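You operate a simulated robot arm through the tools that you are given. There is no shell and no other tool.

Carry out the task below with a simulated robot arm. There is one attempt and no reset: what you move stays moved.

JOB
Put things in order on the top of the belt bench. At the end: the small green pad stands on top of the purple pad; the full refill bottle from the top of the belt bench stands where the small green pad stood; the clear cup stands where the full refill bottle stood; the white sign (marked "LARGE") from the top of the belt bench stands where the clear cup stood; whatever was shut is shut again. Leave all else as you found it, and nothing knocked over.

Only the result counts: the job must be done as asked and must still hold three seconds after the hand-in. Knocking over, shifting, dropping, spilling or breaking anything else fails it.

ROBOT AND FRAMES
A 6-joint arm with a two-finger parallel gripper, fixed in place. Base frame: the origin is at the foot of the arm, x ahead of it, y to its left, z up; the work surface is at about z = 0. Readings come in mm, degrees, newtons and seconds.
With the tool pointing down near the work surface it reaches from about 180 to 460 mm from the base axis. Its first joint turns from -70.0 to 70.0 degrees. Payload 1.9 kg.
The tool frame sits at the grasp point between the pads (the TCP): z along the fingers, y along the line on which they close. The tips reach 23 mm beyond it. The gripper opens to 94 mm. The fingers are 38 mm wide and 10 mm thick; the gripper's body (54 by 96 mm) begins 39 mm behind the TCP.
Orientation is told as [roll, pitch, yaw] about the base's x, y, z axes, in that order, counted from this pose: with the fingers straight down and closing along the base's y, the tool's x points along the base's -x, its y along +y and its z along -z.

CONTROLS
- The arm moves only by the tool move_arm. Its argument "steps" is a list of rows, each a list of 7 numbers: the shift along the tool's x, y, z in mm, then the turn, a rotation vector about the tool's x, y, z in degrees, then the gripper command, from -1 (fully open) to 1 (shut), values between in proportion. In form: [[x, y, z, rx, ry, rz, claw], ...]. A call has 1 to 20 rows; each row is the pose to reach, as a shift and turn from the pose commanded when the call began, along the tool's axes at that moment. Each row takes 0.2 s and may step no farther than 50 mm and 8.6 degrees from the row before; otherwise, or with a gripper value out of range, the whole call is refused. A pose out of reach is approached as far as the arm can. The call stops where the force on the tool passes 40 N (or 10 N more than at its start, if that is more) or the arm is blocked; 0.2 s more then pass. Each finger travels about 108 mm/s and halts on what it meets, pressing with about 45 N; the grip force reading is that of the motor and also rises with nothing between the fingers. The clock runs only during rows and for 0.2 s after the last one: add rows that repeat a pose to give the fingers time. The reply holds the time, the measured pose of the TCP, the force on the tool along the base axes, the opening and the grip force, in the units named above and with some noise, with the torque about the TCP (base axes, N m) and any sound that the robot's microphone picked up.
- Cameras (640 x 400 px; columns grow to the right, rows downward): "scene" is fixed at [43.2, 304.6, 423.4]; the picture's right is [-0.83, -0.56, 0.00], its down [-0.34, 0.49, -0.80] and it looks along [0.45, -0.66, -0.60] (base axes); focal length 214 px, centre (320, 200). "wrist" rides on the gripper at [86, 16, -74] in the tool frame; the picture's right is [-0.18, 0.98, 0.00], its down [-0.58, -0.11, -0.81] and it looks along [-0.79, -0.15, 0.59] (tool axes); focal length 243 px, centre (320, 200). There is no depth. A picture from a camera that has moved, and an enlarged one, comes with that camera's place and axes in the base frame and with its lens. The place of the scene camera against the robot may be out by one fixed shift of up to 12 mm in any direction.
- grab_frame(camera): a new picture of that camera. The clock stands still meanwhile.
- close_up(camera, box): a new picture of the part [left, top, right, bottom] of that camera's present view, enlarged. The clock stands still meanwhile.
- sign_off(): hands the job in; it is judged then, once.

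Nothing tells you positions but the pictures and the camera data. Unless the task says otherwise, let go and move clear before handing in.

The tools are called after ">>>" by a JSON object that holds its "op" and its "data". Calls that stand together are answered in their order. move_arm: Moves the arm, as the interface text tells. Its arguments: {"type":"object","properties":{"steps":{"type":"array","items":{"type":"array","items":{"type":"number"}}}},"required":["steps"]} The other tools are called the same way: grab_frame (camera) takes a picture; close_up (camera, box) takes an enlarged picture of a part of a camera's view; sign_off () hands the job in.

At the start:

```text
t: 0.0
eef_pos: [251.8, 84.4, 396.9]
orientation: [0.1, 0.0, 0.0]
force: [-0.4, -0.1, -0.1]
moment: [-0.02, 0.01, -0.02]
finger_gap: 93.8
gripper_force: 0.0
```

scene: 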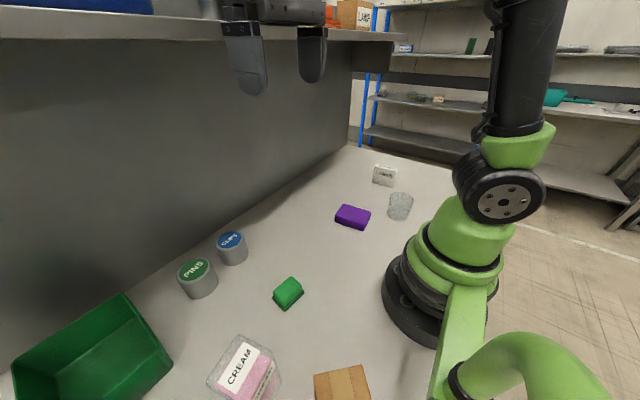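
wrist: 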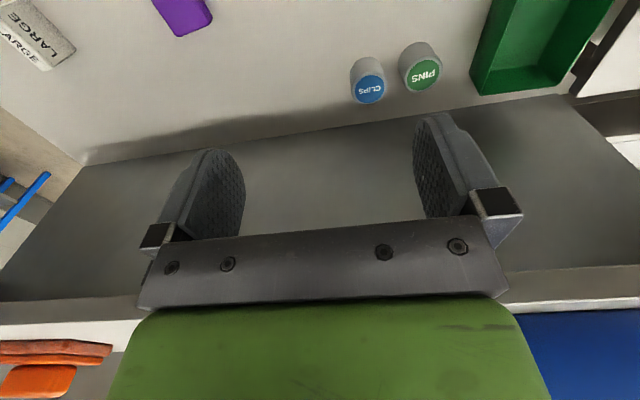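

I see the bench with a green pad, a purple pad, a clear cup, a white sign, jars, and a cream bottle near the scene camera; I'll look closer before moving anything.

>>> {"op": "grab_frame", "data": {"camera": "scene"}}

>>> {"op": "close_up", "data": {"camera": "scene", "box": [160, 200, 400, 400]}}

>>> {"op": "close_up", "data": {"camera": "scene", "box": [310, 140, 450, 250]}}

>>> {"op": "close_up", "data": {"camera": "scene", "box": [180, 300, 380, 400]}}

>>> {"op": "close_up", "data": {"camera": "scene", "box": [0, 200, 260, 400]}}

>>> {"op": "close_up", "data": {"camera": "scene", "box": [0, 0, 420, 120]}}

```text
taken
```

scene: 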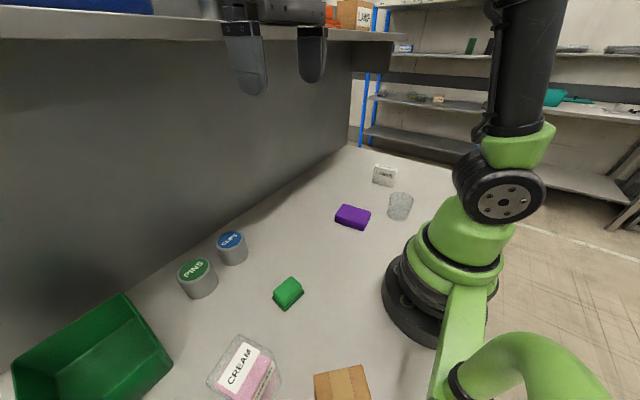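

```text
2.00 times, centred on (280, 300) of scene
camera zoom: at [43.2, 304.6, 423.4], right [-0.83, -0.56, 0.0], down [-0.34, 0.49, -0.8], along [0.45, -0.66, -0.6], focal length 429 px, centre (400, 0)
```

zoom: 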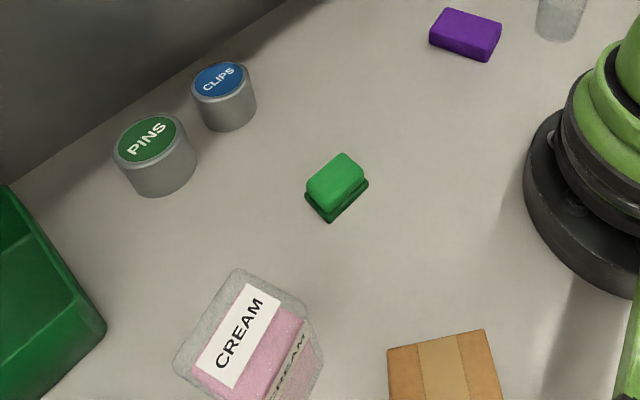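

```text
3.64 times, centred on (380, 195) of scene
camera zoom: at [43.2, 304.6, 423.4], right [-0.83, -0.56, 0.0], down [-0.34, 0.49, -0.8], along [0.45, -0.66, -0.6], focal length 780 px, centre (102, 218)
```

zoom: 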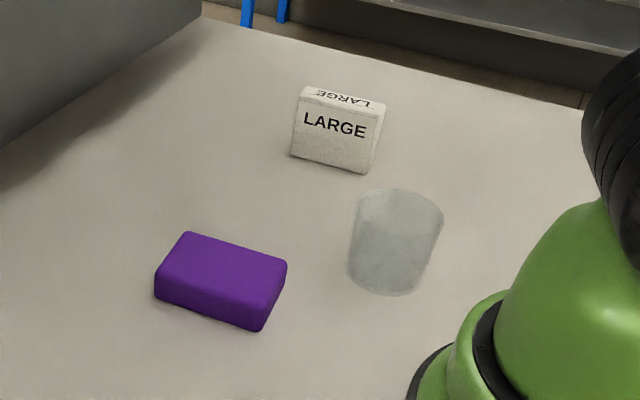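

```text
3.20 times, centred on (280, 350) of scene
camera zoom: at [43.2, 304.6, 423.4], right [-0.83, -0.56, 0.0], down [-0.34, 0.49, -0.8], along [0.45, -0.66, -0.6], focal length 686 px, centre (448, -280)
```

zoom: 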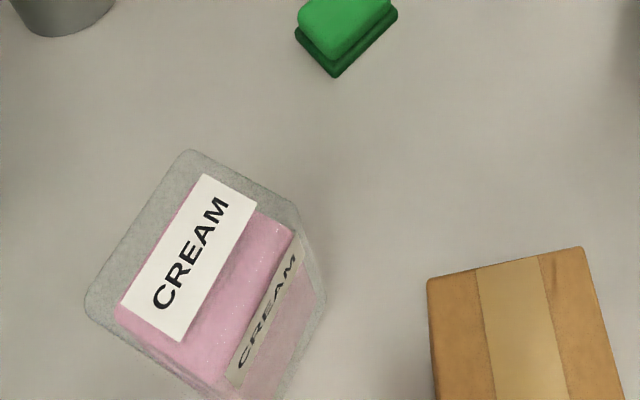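

```text
2.00 times, centred on (130, 300) of scene
camera zoom: at [43.2, 304.6, 423.4], right [-0.83, -0.56, 0.0], down [-0.34, 0.49, -0.8], along [0.45, -0.66, -0.6], focal length 429 px, centre (700, 0)
```

zoom: 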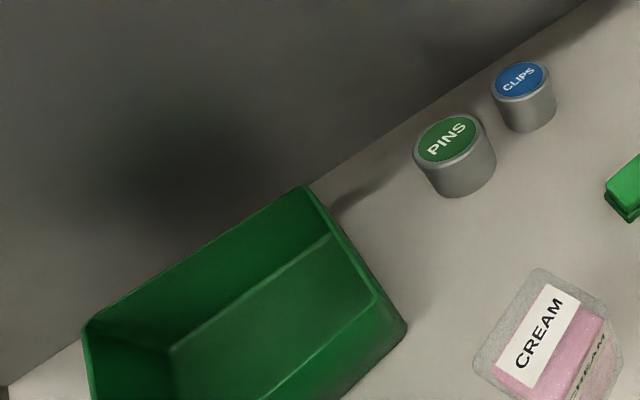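

```text
1.52 times, centred on (210, 60) of scene
camera zoom: at [43.2, 304.6, 423.4], right [-0.83, -0.56, 0.0], down [-0.34, 0.49, -0.8], along [0.45, -0.66, -0.6], focal length 327 px, centre (488, 413)
```

zoom: 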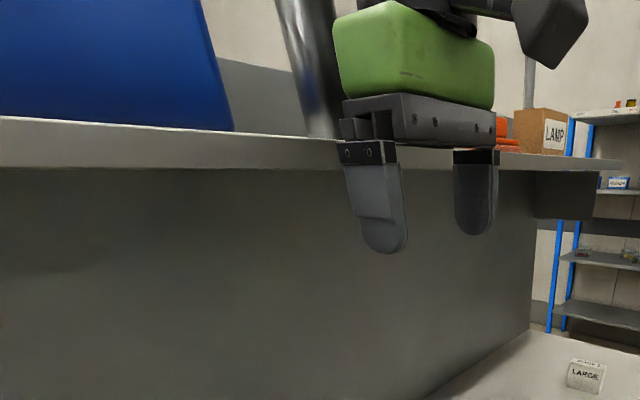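

The CREAM container looks like a refill bottle at about (205, 275), the green pad near (232, 145), purple near (235, -145), the cup near (123, -230) and the sign near (219, -357). I'll turn the wrist camera to survey the left side first.

>>> {"op": "move_arm", "data": {"steps": [[11.7, 13.7, 11, 0, 0, -7, -1], [23.4, 27.3, 22, 0, 0, -14, -1], [35.1, 41, 33, 0, 0, -21, -1], [46.7, 54.6, 44, 0, 0, -28, -1], [58.4, 68.3, 55, 0, 0, -35, -1], [70.1, 82, 66, 0, 0, -42, -1], [81.8, 95.6, 77, 0, 0, -49, -1], [81.8, 95.6, 77, 0, 0, -49, -1]]}}

>>> {"op": "grab_frame", "data": {"camera": "wrist"}}

>>> {"op": "grab_frame", "data": {"camera": "scene"}}

```text
t: 1.8
eef_pos: [171.1, 180.5, 319.3]
orientation: [0.0, -0.1, 49.1]
force: [-0.3, 0.5, -0.3]
moment: [0.01, -0.02, 0.05]
finger_gap: 93.9
gripper_force: 0.1
```

```text
taken
camera wrist: at [101.8, 124.9, 395.0], right [-0.62, 0.78, 0.0], down [0.46, 0.37, 0.81], along [0.63, 0.5, -0.59], focal length 243 px, centre (320, 200)
```

wrist: 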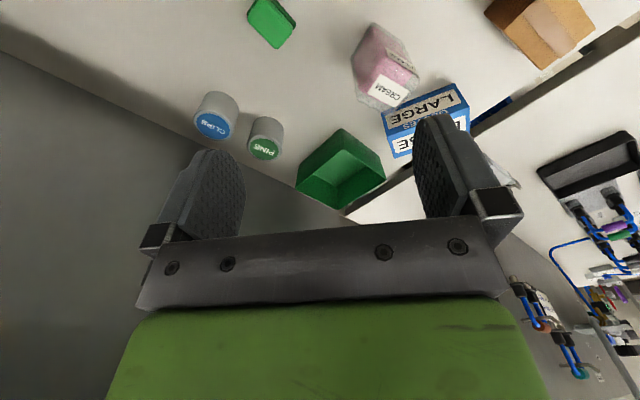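

```text
taken
```

scene: 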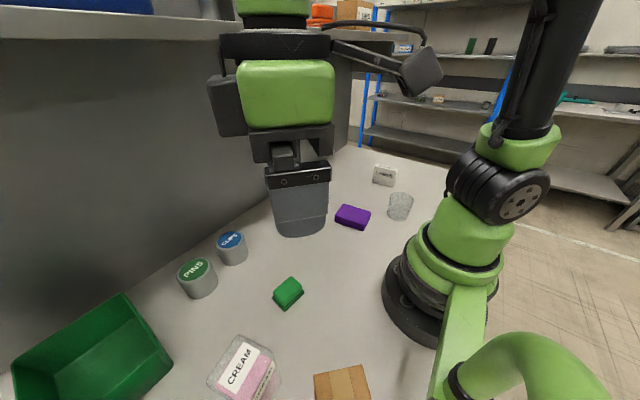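

The CREAM container, bins and boxes on the left are in view; I'll enlarge these.

>>> {"op": "close_up", "data": {"camera": "wrist", "box": [330, 0, 450, 120]}}

>>> {"op": "close_up", "data": {"camera": "wrist", "box": [280, 60, 540, 220]}}

>>> {"op": "close_up", "data": {"camera": "wrist", "box": [180, 0, 340, 170]}}

>>> {"op": "close_up", "data": {"camera": "wrist", "box": [460, 0, 640, 130]}}

```text
3.33 times, centred on (390, 60) of wrist
camera zoom: at [101.8, 124.9, 395.0], right [-0.62, 0.78, 0.0], down [0.46, 0.37, 0.81], along [0.63, 0.5, -0.59], focal length 809 px, centre (87, 667)
```

zoom: 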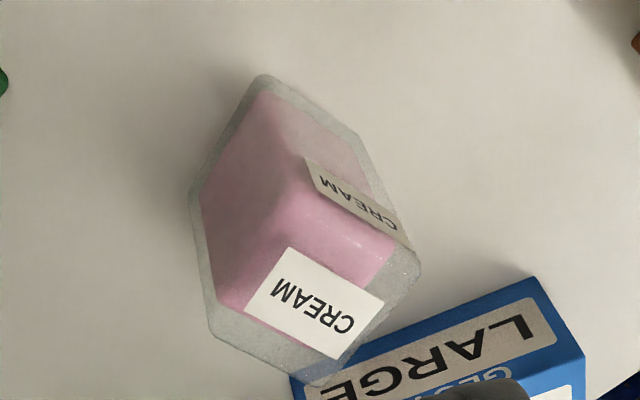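

```text
2.46 times, centred on (410, 140) of wrist
camera zoom: at [101.8, 124.9, 395.0], right [-0.62, 0.78, 0.0], down [0.46, 0.37, 0.81], along [0.63, 0.5, -0.59], focal length 597 px, centre (98, 348)
```

zoom: 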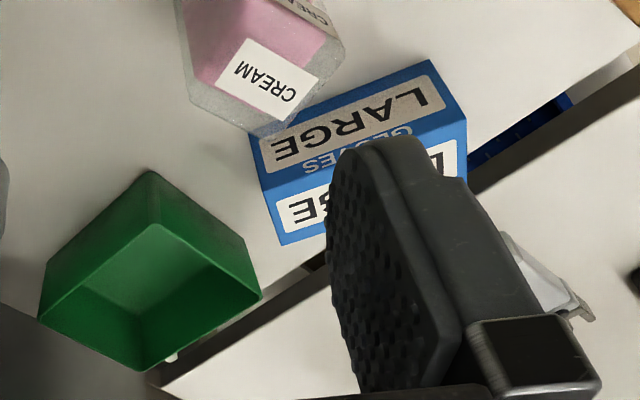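

```text
2.35 times, centred on (260, 85) of wrist
camera zoom: at [101.8, 124.9, 395.0], right [-0.62, 0.78, 0.0], down [0.46, 0.37, 0.81], along [0.63, 0.5, -0.59], focal length 571 px, centre (461, 471)
```

zoom: 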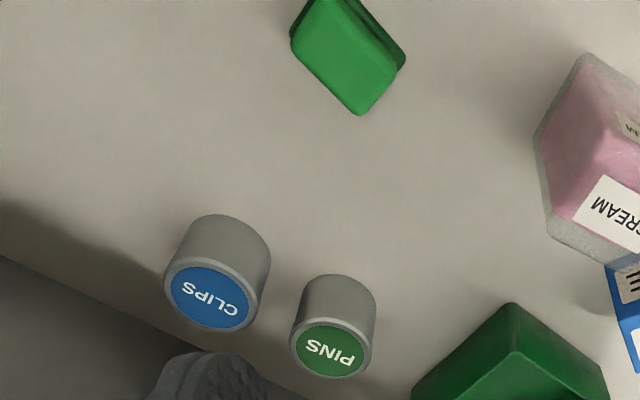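

```text
3.08 times, centred on (550, 65) of wrist
camera zoom: at [101.8, 124.9, 395.0], right [-0.62, 0.78, 0.0], down [0.46, 0.37, 0.81], along [0.63, 0.5, -0.59], focal length 746 px, centre (-388, 615)
```

zoom: 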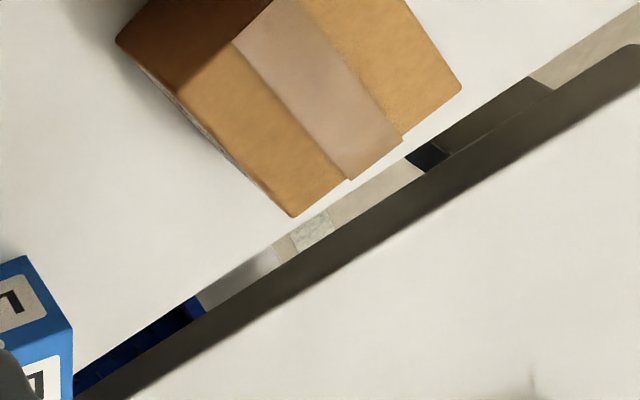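

The left has CREAM, a blue glove box marked LARGE, a green bin and a carton. Next I'll survey the right side the same way.

>>> {"op": "move_arm", "data": {"steps": [[13.9, -23.2, -2.9, 0, 0, 7, -1], [27.8, -46.5, -5.7, 0, 0, 14, -1], [41.7, -69.7, -8.6, 0, 0, 21, -1], [55.5, -92.9, -11.4, 0, 0, 28, -1], [69.4, -116.1, -14.3, 0, 0, 35, -1], [83.3, -139.4, -17.1, 0, 0, 42, -1], [97.2, -162.6, -20, 0, 0, 49, -1], [120.2, -173.1, -18.6, 0, 0, 56, -1], [143.3, -183.7, -17.1, 0, 0, 63, -1], [166.3, -194.2, -15.7, 0, 0, 70, -1], [189.3, -204.8, -14.3, 0, 0, 77, -1], [212.4, -215.3, -12.9, 0, 0, 84, -1], [235.4, -225.9, -11.4, 0, 0, 91, -1], [258.4, -236.4, -10, 0, 0, 98, -1], [258.4, -236.4, -10, 0, 0, 98, -1]]}}

>>> {"op": "grab_frame", "data": {"camera": "wrist"}}

>>> {"op": "grab_frame", "data": {"camera": "scene"}}

```text
t: 5.0
eef_pos: [178.3, -170.0, 330.1]
orientation: [0.1, 0.0, -49.2]
force: [0.5, -0.5, -0.7]
moment: [0.03, -0.04, 0.02]
finger_gap: 93.9
gripper_force: 0.0
```

```text
taken
camera wrist: at [135.0, -95.0, 405.1], right [0.86, 0.5, 0.0], down [0.3, -0.51, 0.81], along [0.41, -0.7, -0.59], focal length 243 px, centre (320, 200)
```

wrist: 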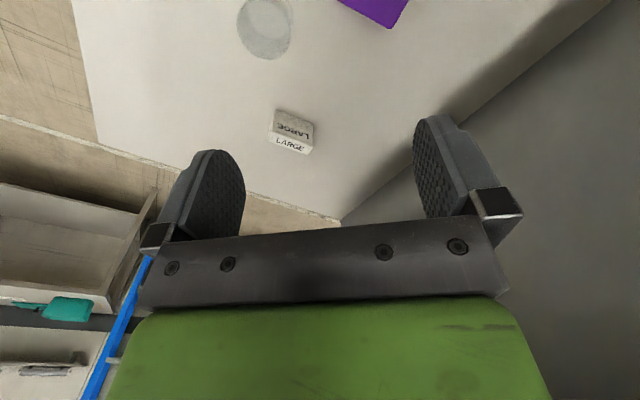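

```text
taken
```

scene: 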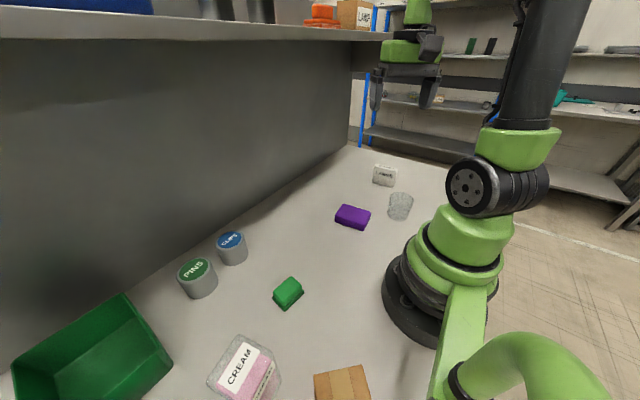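

No other bottle is on the bench, so the CREAM container is the full refill bottle. I'll take close-ups of the cup, sign and purple pad from here.

>>> {"op": "close_up", "data": {"camera": "wrist", "box": [220, 0, 340, 75]}}

>>> {"op": "close_up", "data": {"camera": "wrist", "box": [240, 90, 340, 170]}}

>>> {"op": "close_up", "data": {"camera": "scene", "box": [200, 325, 290, 400]}}

>>> {"op": "close_up", "data": {"camera": "scene", "box": [260, 265, 320, 320]}}

>>> {"op": "close_up", "data": {"camera": "scene", "box": [320, 150, 430, 240]}}

```text
5.33 times, centred on (280, 38) of wrist
camera zoom: at [135.0, -95.0, 405.1], right [0.86, 0.5, 0.0], down [0.3, -0.51, 0.81], along [0.41, -0.7, -0.59], focal length 1294 px, centre (533, 1067)
```

zoom: 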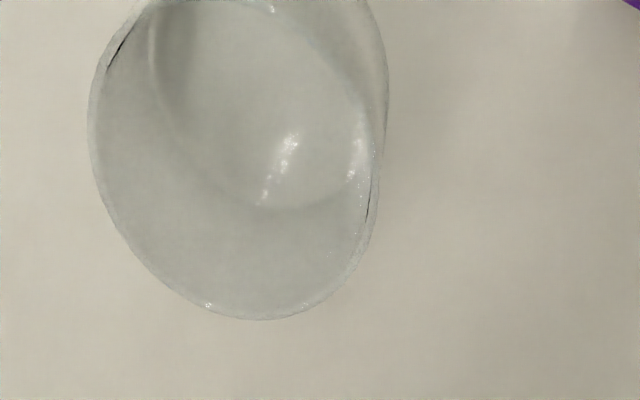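

```text
5.00 times, centred on (290, 130) of wrist
camera zoom: at [135.0, -95.0, 405.1], right [0.86, 0.5, 0.0], down [0.3, -0.51, 0.81], along [0.41, -0.7, -0.59], focal length 1213 px, centre (470, 550)
```

zoom: 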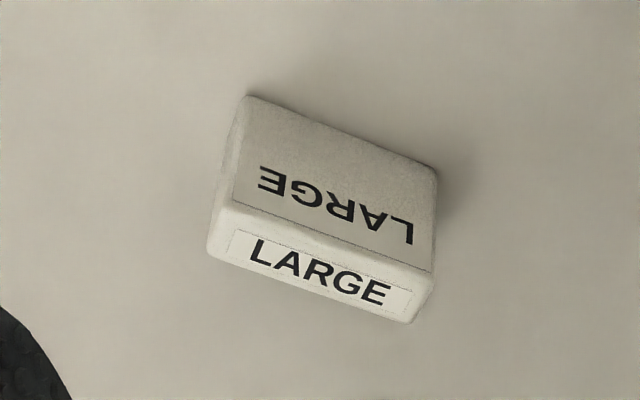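

```text
5.33 times, centred on (245, 362) of scene
camera zoom: at [43.2, 304.6, 423.4], right [-0.83, -0.56, 0.0], down [-0.34, 0.49, -0.8], along [0.45, -0.66, -0.6], focal length 1144 px, centre (720, -667)
```

zoom: 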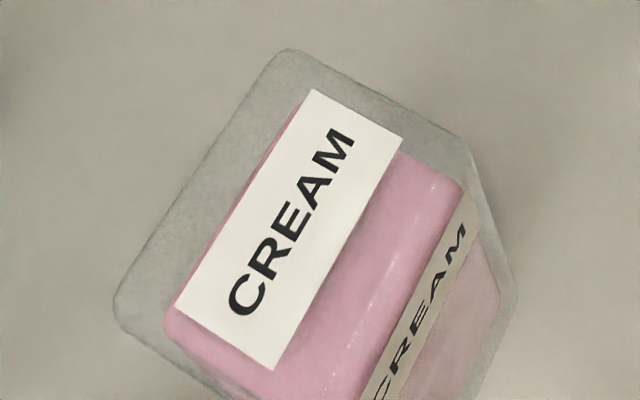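

```text
7.27 times, centred on (290, 292) of scene
camera zoom: at [43.2, 304.6, 423.4], right [-0.83, -0.56, 0.0], down [-0.34, 0.49, -0.8], along [0.45, -0.66, -0.6], focal length 1560 px, centre (538, -473)
```

zoom: 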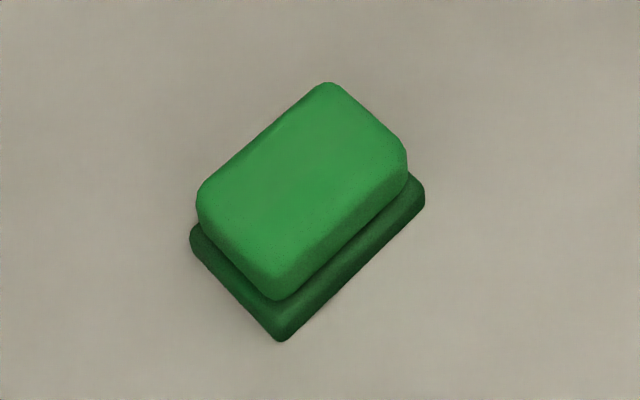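

```text
4.44 times, centred on (375, 195) of scene
camera zoom: at [43.2, 304.6, 423.4], right [-0.83, -0.56, 0.0], down [-0.34, 0.49, -0.8], along [0.45, -0.66, -0.6], focal length 953 px, centre (76, 222)
```

zoom: 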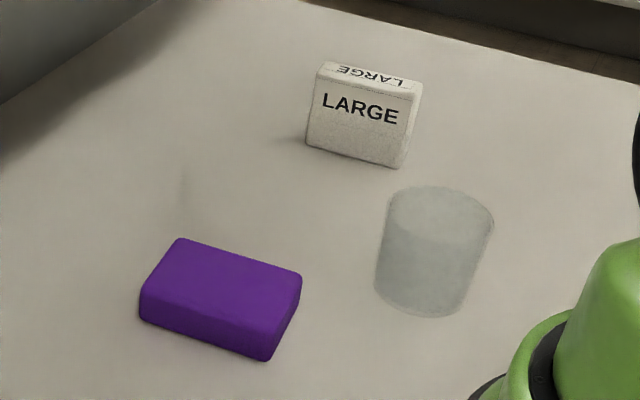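

The sign, cup and purple pad are clear on the right. I'll hover over the purple pad to measure it, then the green pad.

>>> {"op": "move_arm", "data": {"steps": [[-1.1, 7.9, 27, 0, 0, -7, -1], [-2.3, 15.8, 54, 0, 0, -14, -1], [-3.4, 23.7, 81, 0, 0, -21, -1], [-4.6, 31.5, 109, 0, 0, -28, -1], [-5.7, 39.4, 136, 0, 0, -35, -1], [-6.9, 47.3, 163, 0, 0, -42, -1], [-8, 55.2, 190, 0, 0, -49.2, -1], [-8, 55.2, 190, 0, 0, -49.2, -1]]}}

>>> {"op": "grab_frame", "data": {"camera": "wrist"}}

```text
t: 6.8
eef_pos: [228.4, -139.0, 139.6]
orientation: [0.1, 0.0, 0.2]
force: [0.4, -0.5, -0.1]
moment: [0.0, 0.01, -0.01]
finger_gap: 93.8
gripper_force: 0.1
```

```text
taken
camera wrist: at [141.0, -123.9, 214.5], right [0.18, 0.98, 0.0], down [0.58, -0.11, 0.81], along [0.79, -0.14, -0.59], focal length 243 px, centre (320, 200)
```

wrist: 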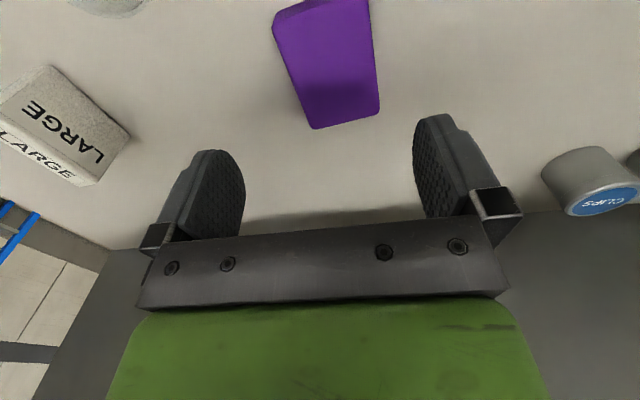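

The purple pad is below the fingers; I'll enlarge it to measure its corners.

>>> {"op": "close_up", "data": {"camera": "wrist", "box": [220, 0, 440, 137]}}

>>> {"op": "close_up", "data": {"camera": "wrist", "box": [0, 40, 180, 200]}}

```text
2.91 times, centred on (330, 68) of wrist
camera zoom: at [141.0, -123.9, 214.5], right [0.18, 0.98, 0.0], down [0.58, -0.11, 0.81], along [0.79, -0.14, -0.59], focal length 706 px, centre (291, 582)
```

zoom: 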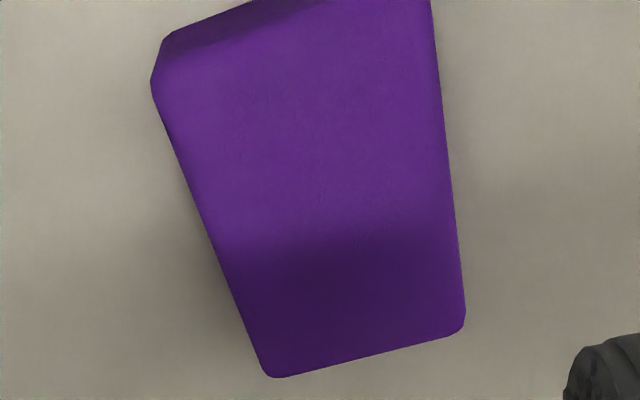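

```text
2.50 times, centred on (90, 120) of wrist
camera zoom: at [141.0, -123.9, 214.5], right [0.18, 0.98, 0.0], down [0.58, -0.11, 0.81], along [0.79, -0.14, -0.59], focal length 606 px, centre (895, 400)
```

zoom: 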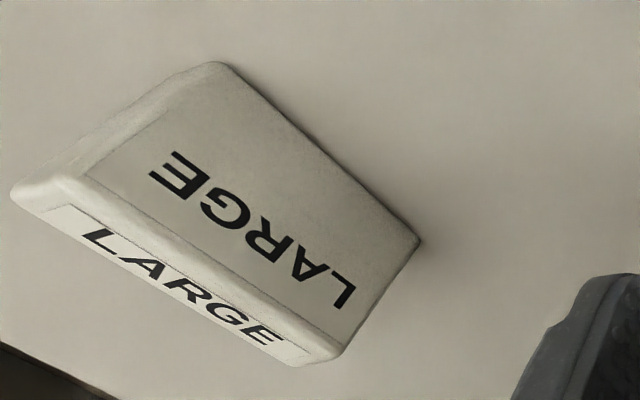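

The purple pad is roughly 86×64 mm, centred near (237, -129), turned about +6°. Next I'll hover over the green pad.

>>> {"op": "move_arm", "data": {"steps": [[1, 40, 3, 0, 0, 0, -1], [2, 80, 5, 0, 0, 0, -1], [3, 120, 8, 0, 0, 0, -1], [4, 160, 10, 0, 0, 0, -1], [5, 200, 12, 0, 0, 0, -1], [6, 240, 14, 0, 0, 0, -1], [6, 279, 15, 0, 0, 0, -1], [6, 279, 15, 0, 0, 0, -1]]}}

>>> {"op": "grab_frame", "data": {"camera": "wrist"}}

>>> {"op": "close_up", "data": {"camera": "wrist", "box": [240, 0, 400, 100]}}

```text
t: 8.6
eef_pos: [219.4, 141.1, 124.1]
orientation: [0.1, 0.1, 0.2]
force: [1.3, 0.0, -0.1]
moment: [0.0, -0.01, 0.0]
finger_gap: 93.8
gripper_force: 0.1
```

```text
taken
camera wrist: at [132.6, 155.3, 199.2], right [0.18, 0.98, 0.0], down [0.58, -0.11, 0.81], along [0.79, -0.14, -0.59], focal length 243 px, centre (320, 200)
```

wrist: 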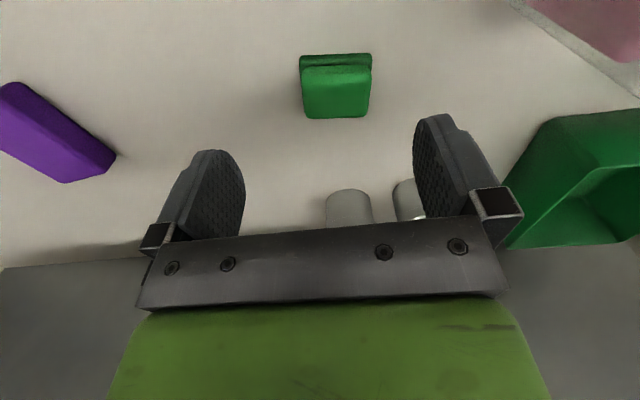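

```text
4.00 times, centred on (320, 50) of wrist
camera zoom: at [132.6, 155.3, 199.2], right [0.18, 0.98, 0.0], down [0.58, -0.11, 0.81], along [0.79, -0.14, -0.59], focal length 970 px, centre (320, 800)
```

zoom: 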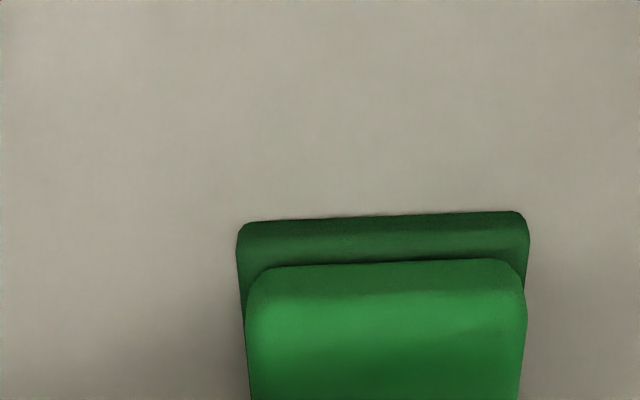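

I'll take a tighter view of the whole green pad to see whether it is one piece and measure it.

>>> {"op": "close_up", "data": {"camera": "wrist", "box": [270, 40, 400, 130]}}

>>> {"op": "close_up", "data": {"camera": "wrist", "box": [0, 60, 140, 200]}}

```text
4.44 times, centred on (335, 85) of wrist
camera zoom: at [132.6, 155.3, 199.2], right [0.18, 0.98, 0.0], down [0.58, -0.11, 0.81], along [0.79, -0.14, -0.59], focal length 1078 px, centre (253, 711)
```

zoom: 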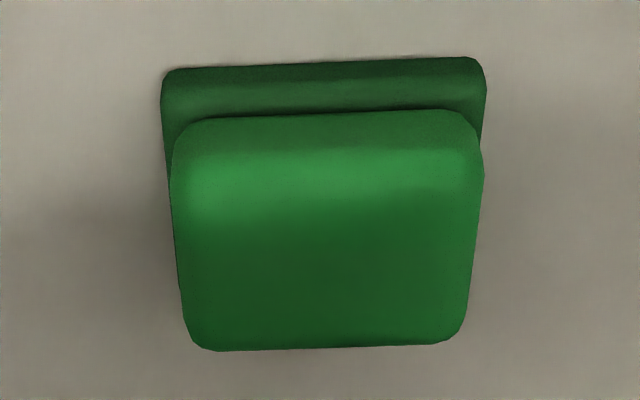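

```text
2.86 times, centred on (70, 130) of wrist
camera zoom: at [132.6, 155.3, 199.2], right [0.18, 0.98, 0.0], down [0.58, -0.11, 0.81], along [0.79, -0.14, -0.59], focal length 693 px, centre (1034, 400)
```

zoom: 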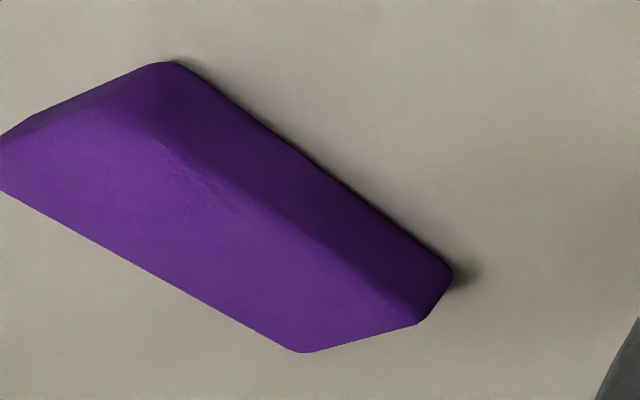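

The green pad is one two-layer piece about 55×41 mm, centred near (238, 150), turned about -8°. I'll line up above it with matching yaw and check.

>>> {"op": "move_arm", "data": {"steps": [[-6, 3.6, 12, 0, 0, 3, -1], [-12, 7.2, 24, 0, 0, 6, -1], [-18.2, 10.8, 36, 0, 0, 8.4, -1], [-18.2, 10.8, 46, 0, 0, 8.4, -1], [-18.2, 10.8, 46, 0, 0, 8.4, -1]]}}

>>> {"op": "grab_frame", "data": {"camera": "wrist"}}

>>> {"op": "close_up", "data": {"camera": "wrist", "box": [220, 40, 420, 200]}}

>>> {"op": "grab_frame", "data": {"camera": "scene"}}

```text
t: 9.8
eef_pos: [236.2, 151.0, 78.7]
orientation: [0.1, 0.0, -8.2]
force: [-0.4, 0.0, -0.2]
moment: [0.05, -0.01, 0.02]
finger_gap: 93.9
gripper_force: 0.0
```

```text
taken
camera wrist: at [154.1, 178.4, 153.6], right [0.32, 0.95, 0.0], down [0.56, -0.19, 0.81], along [0.76, -0.26, -0.59], focal length 243 px, centre (320, 200)
```

wrist: 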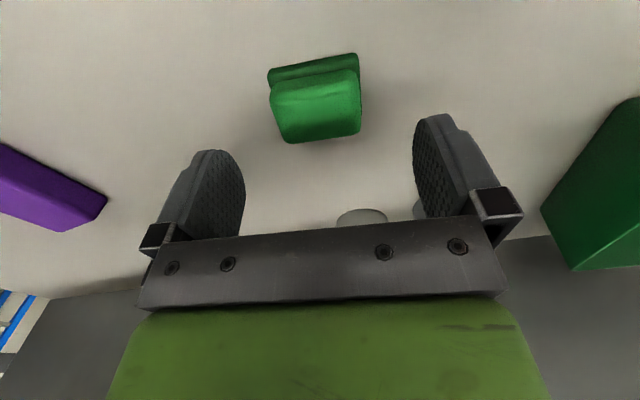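

```text
2.50 times, centred on (320, 120) of wrist
camera zoom: at [154.1, 178.4, 153.6], right [0.32, 0.95, 0.0], down [0.56, -0.19, 0.81], along [0.76, -0.26, -0.59], focal length 606 px, centre (320, 400)
```

zoom: 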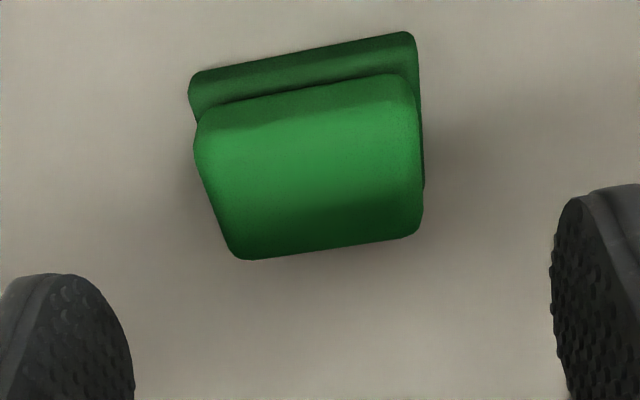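

```text
taken
```

scene: 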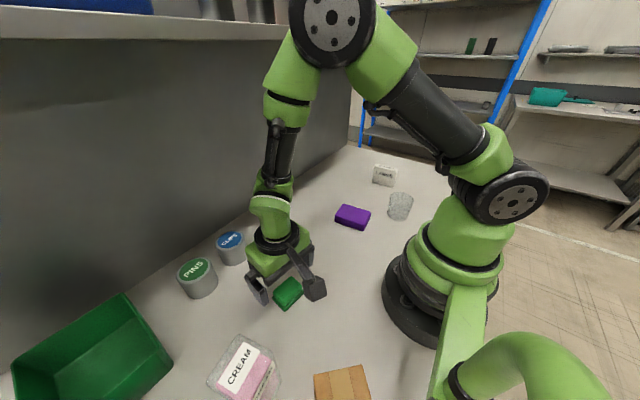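

The fingers straddle the pad, whose centre I put at about (238.7, 148.3). I'll descend with tips about 3 mm above the bench.

>>> {"op": "move_arm", "data": {"steps": [[-1, -1.7, 12, 0, 0, 0.4, -1], [-1, -1.7, 24, 0, 0, 0.4, -1], [-1, -1.7, 36, 0, 0, 0.4, -1], [-1, -1.7, 46, 0, 0, 0.4, -1], [-1, -1.7, 52.4, 0, 0, 0.4, -1], [-1, -1.7, 52.4, 0, 0, 0.4, -1]]}}

>>> {"op": "grab_frame", "data": {"camera": "wrist"}}

>>> {"op": "close_up", "data": {"camera": "scene", "box": [220, 220, 360, 320]}}

```text
t: 11.2
eef_pos: [238.6, 148.7, 25.9]
orientation: [0.1, -0.1, -8.5]
force: [0.3, 0.1, 0.8]
moment: [0.0, -0.01, -0.03]
finger_gap: 94.0
gripper_force: 0.1
```

```text
taken
camera wrist: at [155.4, 177.3, 101.5], right [0.33, 0.94, 0.0], down [0.56, -0.2, 0.81], along [0.76, -0.26, -0.59], focal length 243 px, centre (320, 200)
```

wrist: 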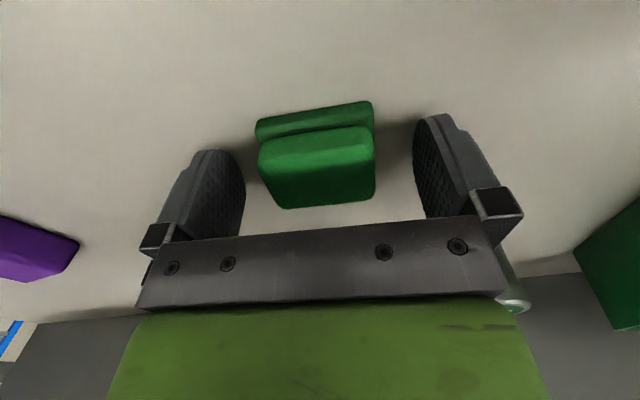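

```text
4.00 times, centred on (290, 270) of scene
camera zoom: at [43.2, 304.6, 423.4], right [-0.83, -0.56, 0.0], down [-0.34, 0.49, -0.8], along [0.45, -0.66, -0.6], focal length 858 px, centre (440, -80)
```

zoom: 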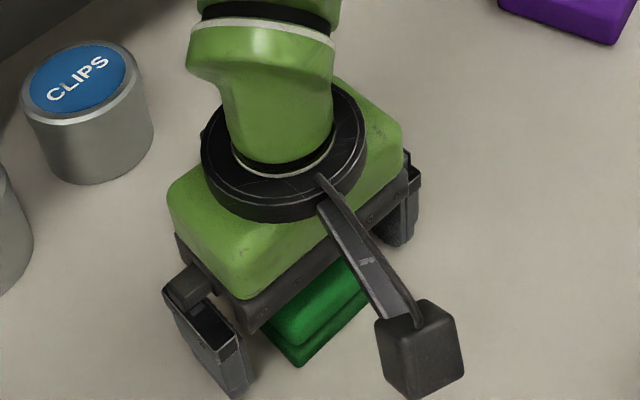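

The pad sits centred between the fingers. I'll close the grip now.

>>> {"op": "move_arm", "data": {"steps": [[0, 0, 0, 0, 0, 0, 1], [0, 0, 0, 0, 0, 0, 1], [0, 0, 0, 0, 0, 0, 1], [0, 0, 0, 0, 0, 0, 1]]}}

>>> {"op": "grab_frame", "data": {"camera": "wrist"}}

```text
t: 12.2
eef_pos: [238.4, 149.1, 27.0]
orientation: [0.1, 0.0, -8.6]
force: [-0.2, 0.4, -0.5]
moment: [0.0, -0.02, -0.05]
finger_gap: 52.8
gripper_force: 45.0
```

```text
taken
camera wrist: at [155.4, 177.3, 101.6], right [0.33, 0.94, 0.0], down [0.56, -0.2, 0.81], along [0.76, -0.26, -0.59], focal length 243 px, centre (320, 200)
```

wrist: 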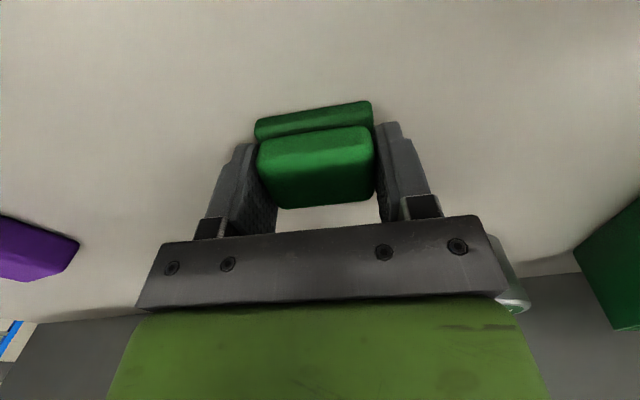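

Gripped at 52.8 mm. I'll lift and check that the whole two-layer pad comes up.

>>> {"op": "move_arm", "data": {"steps": [[0, 0, -8, 0, 0, 0, 1], [0, 0, -20, 0, 0, 0, 1], [0, 0, -40, 0, 0, 0, 1], [0, 0, -60, 0, 0, 0, 1], [0, 0, -80, 0, 0, 0, 1], [0, 0, -80, 0, 0, 0, 1]]}}

>>> {"op": "grab_frame", "data": {"camera": "wrist"}}

>>> {"op": "close_up", "data": {"camera": "scene", "box": [200, 160, 380, 320]}}

```text
t: 13.6
eef_pos: [237.7, 148.2, 106.4]
orientation: [0.1, 0.0, -8.5]
force: [0.7, 0.4, -0.5]
moment: [-0.03, 0.01, 0.03]
finger_gap: 52.8
gripper_force: 45.0
```

```text
taken
camera wrist: at [155.0, 177.3, 182.3], right [0.33, 0.94, 0.0], down [0.56, -0.2, 0.81], along [0.76, -0.26, -0.59], focal length 243 px, centre (320, 200)
```

wrist: 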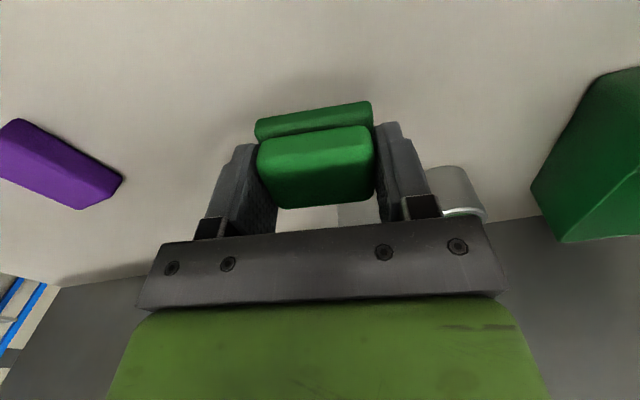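

```text
2.50 times, centred on (290, 240) of scene
camera zoom: at [43.2, 304.6, 423.4], right [-0.83, -0.56, 0.0], down [-0.34, 0.49, -0.8], along [0.45, -0.66, -0.6], focal length 536 px, centre (395, 100)
```

zoom: 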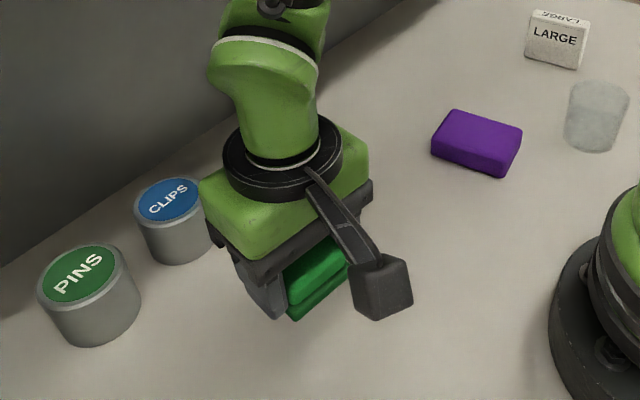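

The whole pad is lifted with nothing left behind. I'll carry it over the purple pad at about (238, -131) and align to its yaw.

>>> {"op": "move_arm", "data": {"steps": [[-5.1, -34.5, -4, 0, 0, -2, 1], [-10.3, -69, -4, 0, 0, -4, 1], [-15.4, -103.6, -4, 0, 0, -6, 1], [-20.5, -138.1, -4, 0, 0, -8, 1], [-25.6, -172.6, -4, 0, 0, -10, 1], [-30.8, -207.2, -4, 0, 0, -12, 1], [-35.9, -241.7, -2, 0, 0, -14.3, 1], [-41, -276.2, 0, 0, 0, -14.3, 1], [-41, -276.2, 20, 0, 0, -14.3, 1], [-41, -276.2, 20, 0, 0, -14.3, 1]]}}

>>> {"op": "grab_frame", "data": {"camera": "wrist"}}

>>> {"op": "close_up", "data": {"camera": "scene", "box": [290, 130, 450, 250]}}

```text
t: 15.8
eef_pos: [238.9, -131.7, 86.6]
orientation: [0.1, 0.1, 5.6]
force: [-0.7, 0.5, -0.3]
moment: [0.03, 0.01, 0.04]
finger_gap: 52.7
gripper_force: 45.1
```

```text
taken
camera wrist: at [150.7, -124.4, 161.2], right [0.09, 1.0, 0.0], down [0.59, -0.05, 0.81], along [0.8, -0.07, -0.59], focal length 243 px, centre (320, 200)
```

wrist: 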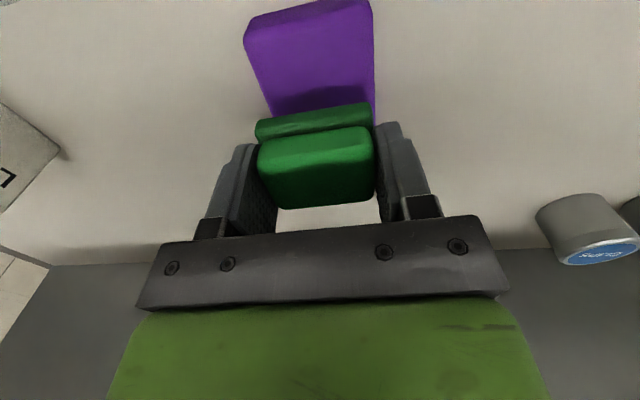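

```text
3.33 times, centred on (370, 190) of scene
camera zoom: at [43.2, 304.6, 423.4], right [-0.83, -0.56, 0.0], down [-0.34, 0.49, -0.8], along [0.45, -0.66, -0.6], focal length 715 px, centre (153, 233)
```

zoom: 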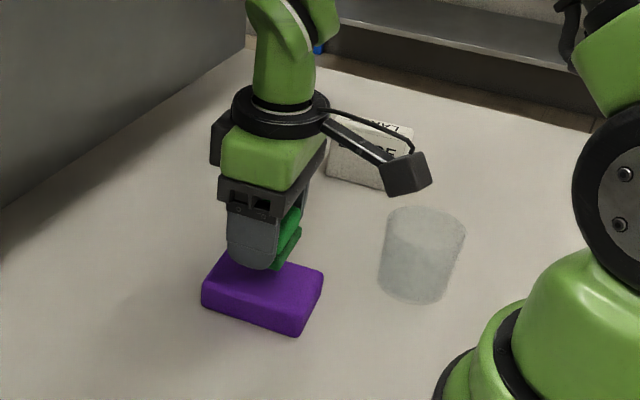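

The pad is above the purple one; I'll measure the purple pad again from here before lowering.

>>> {"op": "close_up", "data": {"camera": "wrist", "box": [220, 0, 400, 130]}}

```text
3.08 times, centred on (310, 65) of wrist
camera zoom: at [150.7, -124.4, 161.2], right [0.09, 1.0, 0.0], down [0.59, -0.05, 0.81], along [0.8, -0.07, -0.59], focal length 746 px, centre (351, 615)
```

zoom: 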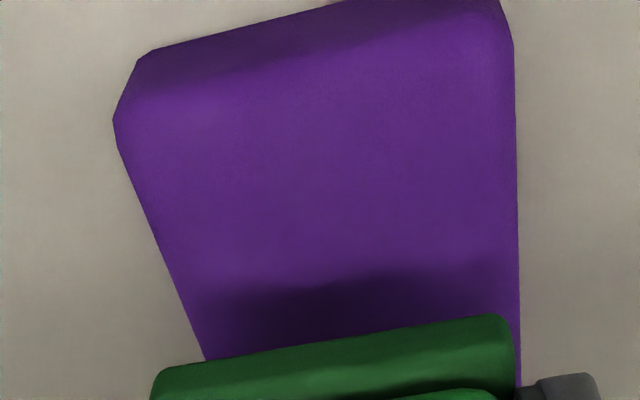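

Purple is confirmed centred near (238, -130), top about 25 mm. I'll lower to just above contact.

>>> {"op": "move_arm", "data": {"steps": [[0, 0, 10, 0, 0, 0, 1], [0, 0, 20, 0, 0, 0, 1], [0, 0, 27, 0, 0, 0, 1], [0, 0, 30, 0, 0, 0, 1], [0, 0, 30, 0, 0, 0, 1]]}}

>>> {"op": "close_up", "data": {"camera": "scene", "box": [310, 170, 410, 240]}}

>>> {"op": "close_up", "data": {"camera": "wrist", "box": [220, 0, 400, 130]}}

```text
t: 17.0
eef_pos: [237.1, -129.9, 56.9]
orientation: [0.1, -0.2, 5.7]
force: [0.1, -0.5, 1.0]
moment: [0.01, -0.03, 0.01]
finger_gap: 52.9
gripper_force: 44.9
```

```text
5.71 times, centred on (360, 205) of scene
camera zoom: at [43.2, 304.6, 423.4], right [-0.83, -0.56, 0.0], down [-0.34, 0.49, -0.8], along [0.45, -0.66, -0.6], focal length 1226 px, centre (91, 171)
```

zoom: 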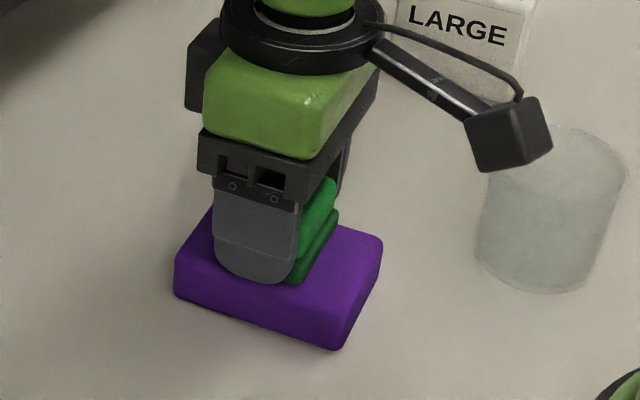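

```text
3.08 times, centred on (310, 65) of wrist
camera zoom: at [150.4, -123.7, 131.3], right [0.09, 1.0, 0.0], down [0.59, -0.05, 0.81], along [0.8, -0.07, -0.59], focal length 746 px, centre (351, 615)
```

zoom: 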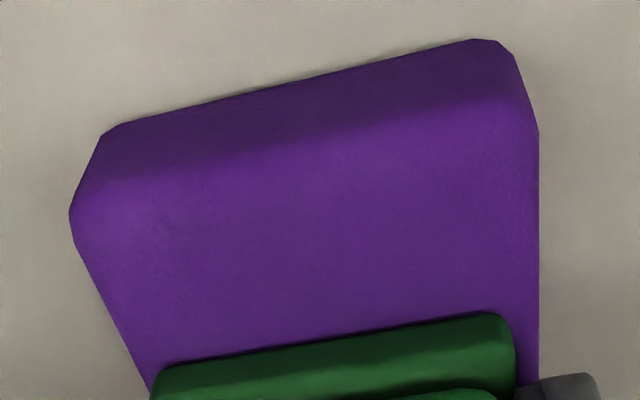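

Nearly in contact. I'll lower in small steps and watch the force.

>>> {"op": "move_arm", "data": {"steps": [[0, 0, 1.5, 0, 0, 0, 1], [0, 0, 2.5, 0, 0, 0, 1]]}}

```text
t: 17.6
eef_pos: [237.3, -130.2, 55.5]
orientation: [0.1, -0.1, 5.6]
force: [-2.0, 0.8, 16.2]
moment: [0.14, 0.16, 0.01]
finger_gap: 52.7
gripper_force: 45.1
stopped in row 2: the force on the tool passed its limit at 45 N (the readings are from after the stop); the commanded pose is now the measured one
```

Contact with the purple pad at TCP z≈55.5. I'll ease up slightly and open the fingers gently.

>>> {"op": "move_arm", "data": {"steps": [[0, 0, -0.7, 0, 0, 0, 1], [0, 0, -0.7, 0, 0, 0, 1]]}}

```text
t: 18.2
eef_pos: [239.5, -130.8, 55.9]
orientation: [0.1, -0.1, 5.7]
force: [0.2, -0.2, 7.7]
moment: [0.06, -0.02, -0.01]
finger_gap: 52.6
gripper_force: 45.0
```

>>> {"op": "move_arm", "data": {"steps": [[0, 0, -0.3, 0, 0, 0, -0.15], [0, 0, -0.3, 0, 0, 0, -0.3], [0, 0, -0.3, 0, 0, 0, -0.5], [0, 0, -0.3, 0, 0, 0, -0.5]]}}

>>> {"op": "close_up", "data": {"camera": "scene", "box": [310, 170, 410, 240]}}

>>> {"op": "grab_frame", "data": {"camera": "wrist"}}

```text
t: 19.2
eef_pos: [238.8, -131.5, 55.4]
orientation: [0.1, -0.1, 5.7]
force: [-0.2, -0.7, 0.1]
moment: [0.0, -0.01, 0.01]
finger_gap: 70.7
gripper_force: 0.1
```

```text
5.71 times, centred on (360, 205) of scene
camera zoom: at [43.2, 304.6, 423.4], right [-0.83, -0.56, 0.0], down [-0.34, 0.49, -0.8], along [0.45, -0.66, -0.6], focal length 1226 px, centre (91, 171)
```

zoom: 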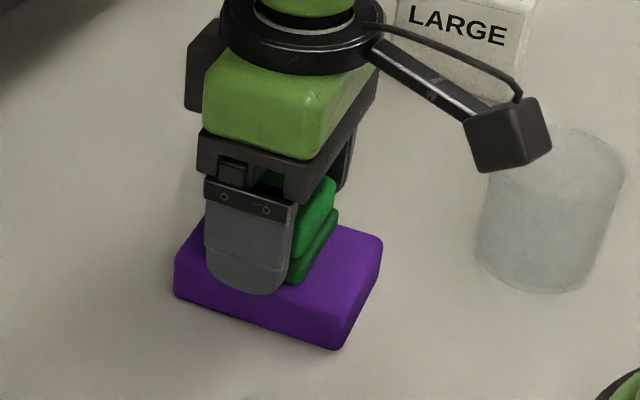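

```text
taken
camera wrist: at [150.7, -124.0, 130.8], right [0.09, 1.0, 0.0], down [0.59, -0.05, 0.81], along [0.8, -0.07, -0.59], focal length 243 px, centre (320, 200)
```

wrist: 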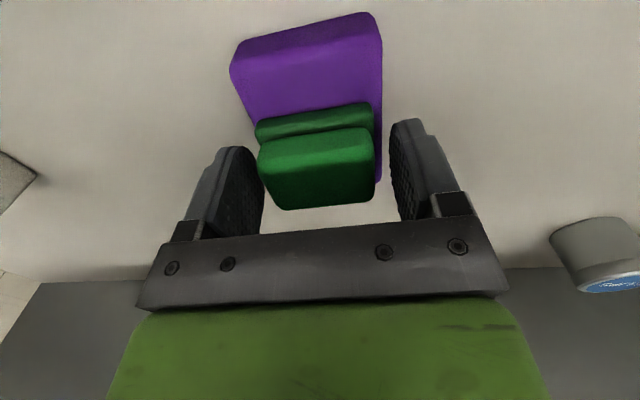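

Released. I'll rise straight up and inspect.

>>> {"op": "move_arm", "data": {"steps": [[0, 0, -10, 0, 0, 0, -0.5], [0, 0, -30, 0, 0, 0, -0.6], [0, 0, -60, 0, 0, 0, -1], [0, 0, -90, 0, 0, 0, -1], [0, 0, -90, 0, 0, 0, -1]]}}

>>> {"op": "close_up", "data": {"camera": "scene", "box": [310, 140, 430, 240]}}

>>> {"op": "grab_frame", "data": {"camera": "wrist"}}

>>> {"op": "close_up", "data": {"camera": "wrist", "box": [220, 0, 420, 130]}}

```text
t: 20.4
eef_pos: [238.2, -129.4, 147.9]
orientation: [0.1, -0.1, 5.7]
force: [0.1, -0.2, -0.1]
moment: [0.06, 0.03, 0.0]
finger_gap: 94.1
gripper_force: 0.0
```

```text
4.00 times, centred on (370, 190) of scene
camera zoom: at [43.2, 304.6, 423.4], right [-0.83, -0.56, 0.0], down [-0.34, 0.49, -0.8], along [0.45, -0.66, -0.6], focal length 858 px, centre (120, 240)
```

zoom: 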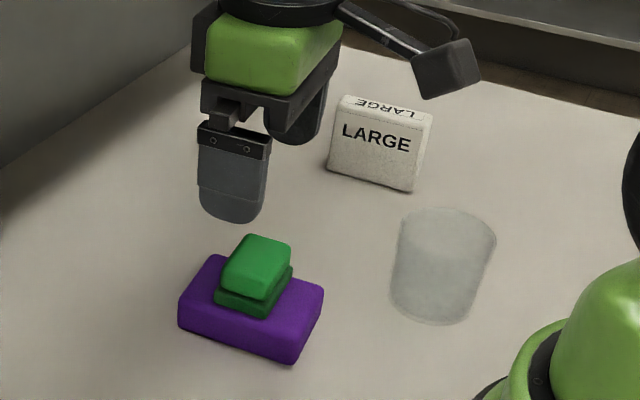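

```text
taken
camera wrist: at [151.3, -123.2, 222.0], right [0.09, 1.0, 0.0], down [0.59, -0.05, 0.81], along [0.8, -0.07, -0.59], focal length 243 px, centre (320, 200)
```

wrist: 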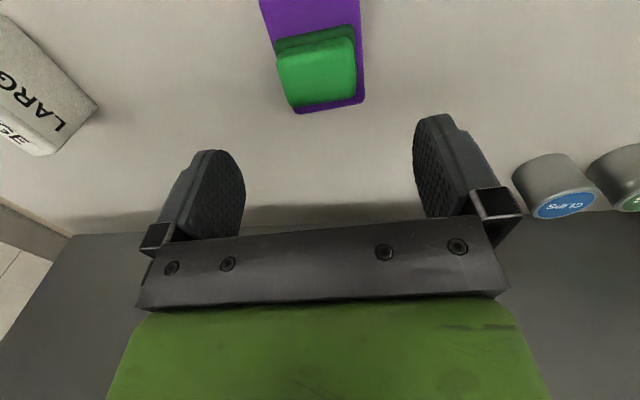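

```text
3.08 times, centred on (320, 65) of wrist
camera zoom: at [151.3, -123.2, 222.0], right [0.09, 1.0, 0.0], down [0.59, -0.05, 0.81], along [0.8, -0.07, -0.59], focal length 746 px, centre (320, 615)
```

zoom: 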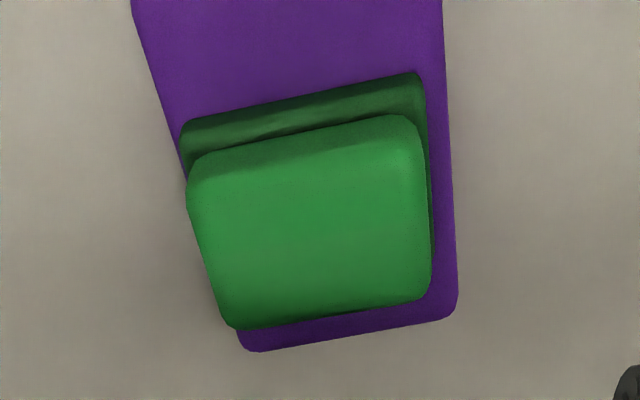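

The green pad stands squarely on the purple pad. Next is the bottle, which I estimate at (176, 290), about 50×50×110 mm; I'll move to a good viewpoint of it.

>>> {"op": "move_arm", "data": {"steps": [[-5.2, 37.9, -5, 0, 0, -5.2, -1], [-10.4, 75.8, -10, 0, 0, -10.4, -1], [-15.5, 113.6, -15, 0, 0, -15.7, -1], [-20.7, 151.5, -20, 0, 0, -20.9, -1], [-25.9, 189.4, -24, 0, 0, -26.1, -1], [-11.3, 224.4, -24, 0, 0, -31.3, -1], [3.3, 259.4, -24, 0, 0, -36.6, -1], [17.9, 294.4, -24, 0, 0, -41.8, -1], [32.5, 329.4, -24, 0, 0, -47, -1], [47.1, 364.4, -24, 0, 0, -52.3, -1], [47.1, 364.4, -24, 0, 0, -52.3, -1]]}}

>>> {"op": "grab_frame", "data": {"camera": "wrist"}}

>>> {"op": "close_up", "data": {"camera": "wrist", "box": [220, 0, 420, 200]}}

>>> {"op": "grab_frame", "data": {"camera": "scene"}}

```text
t: 22.8
eef_pos: [154.5, 228.1, 170.7]
orientation: [0.0, -0.2, 58.1]
force: [0.8, -1.6, 0.5]
moment: [-0.02, 0.01, -0.01]
finger_gap: 93.8
gripper_force: 0.0
```

```text
taken
camera wrist: at [95.4, 163.1, 244.9], right [-0.74, 0.68, 0.0], down [0.4, 0.43, 0.81], along [0.55, 0.59, -0.59], focal length 243 px, centre (320, 200)
```

wrist: 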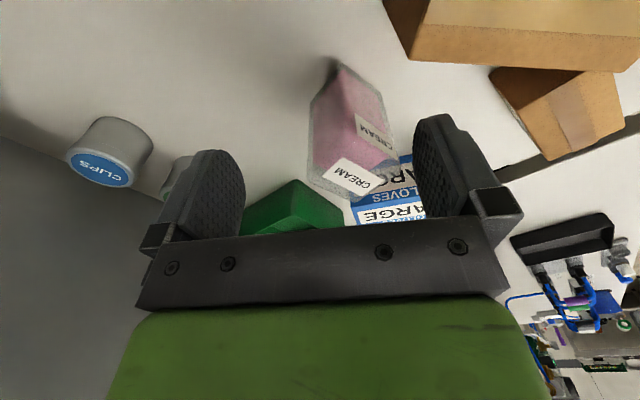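

```text
2.00 times, centred on (320, 100) of wrist
camera zoom: at [95.4, 163.1, 244.9], right [-0.74, 0.68, 0.0], down [0.4, 0.43, 0.81], along [0.55, 0.59, -0.59], focal length 485 px, centre (320, 400)
```

zoom: 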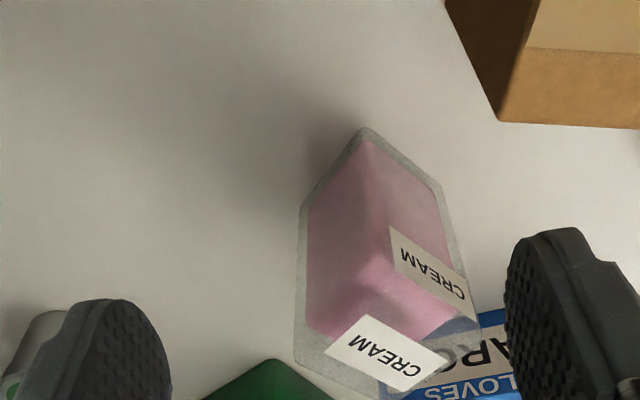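

```text
taken
```

scene: 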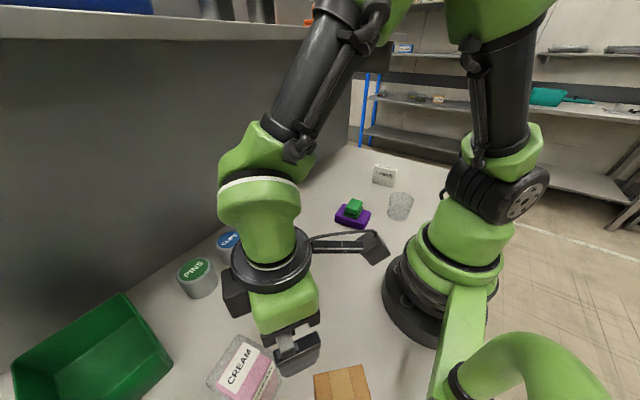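

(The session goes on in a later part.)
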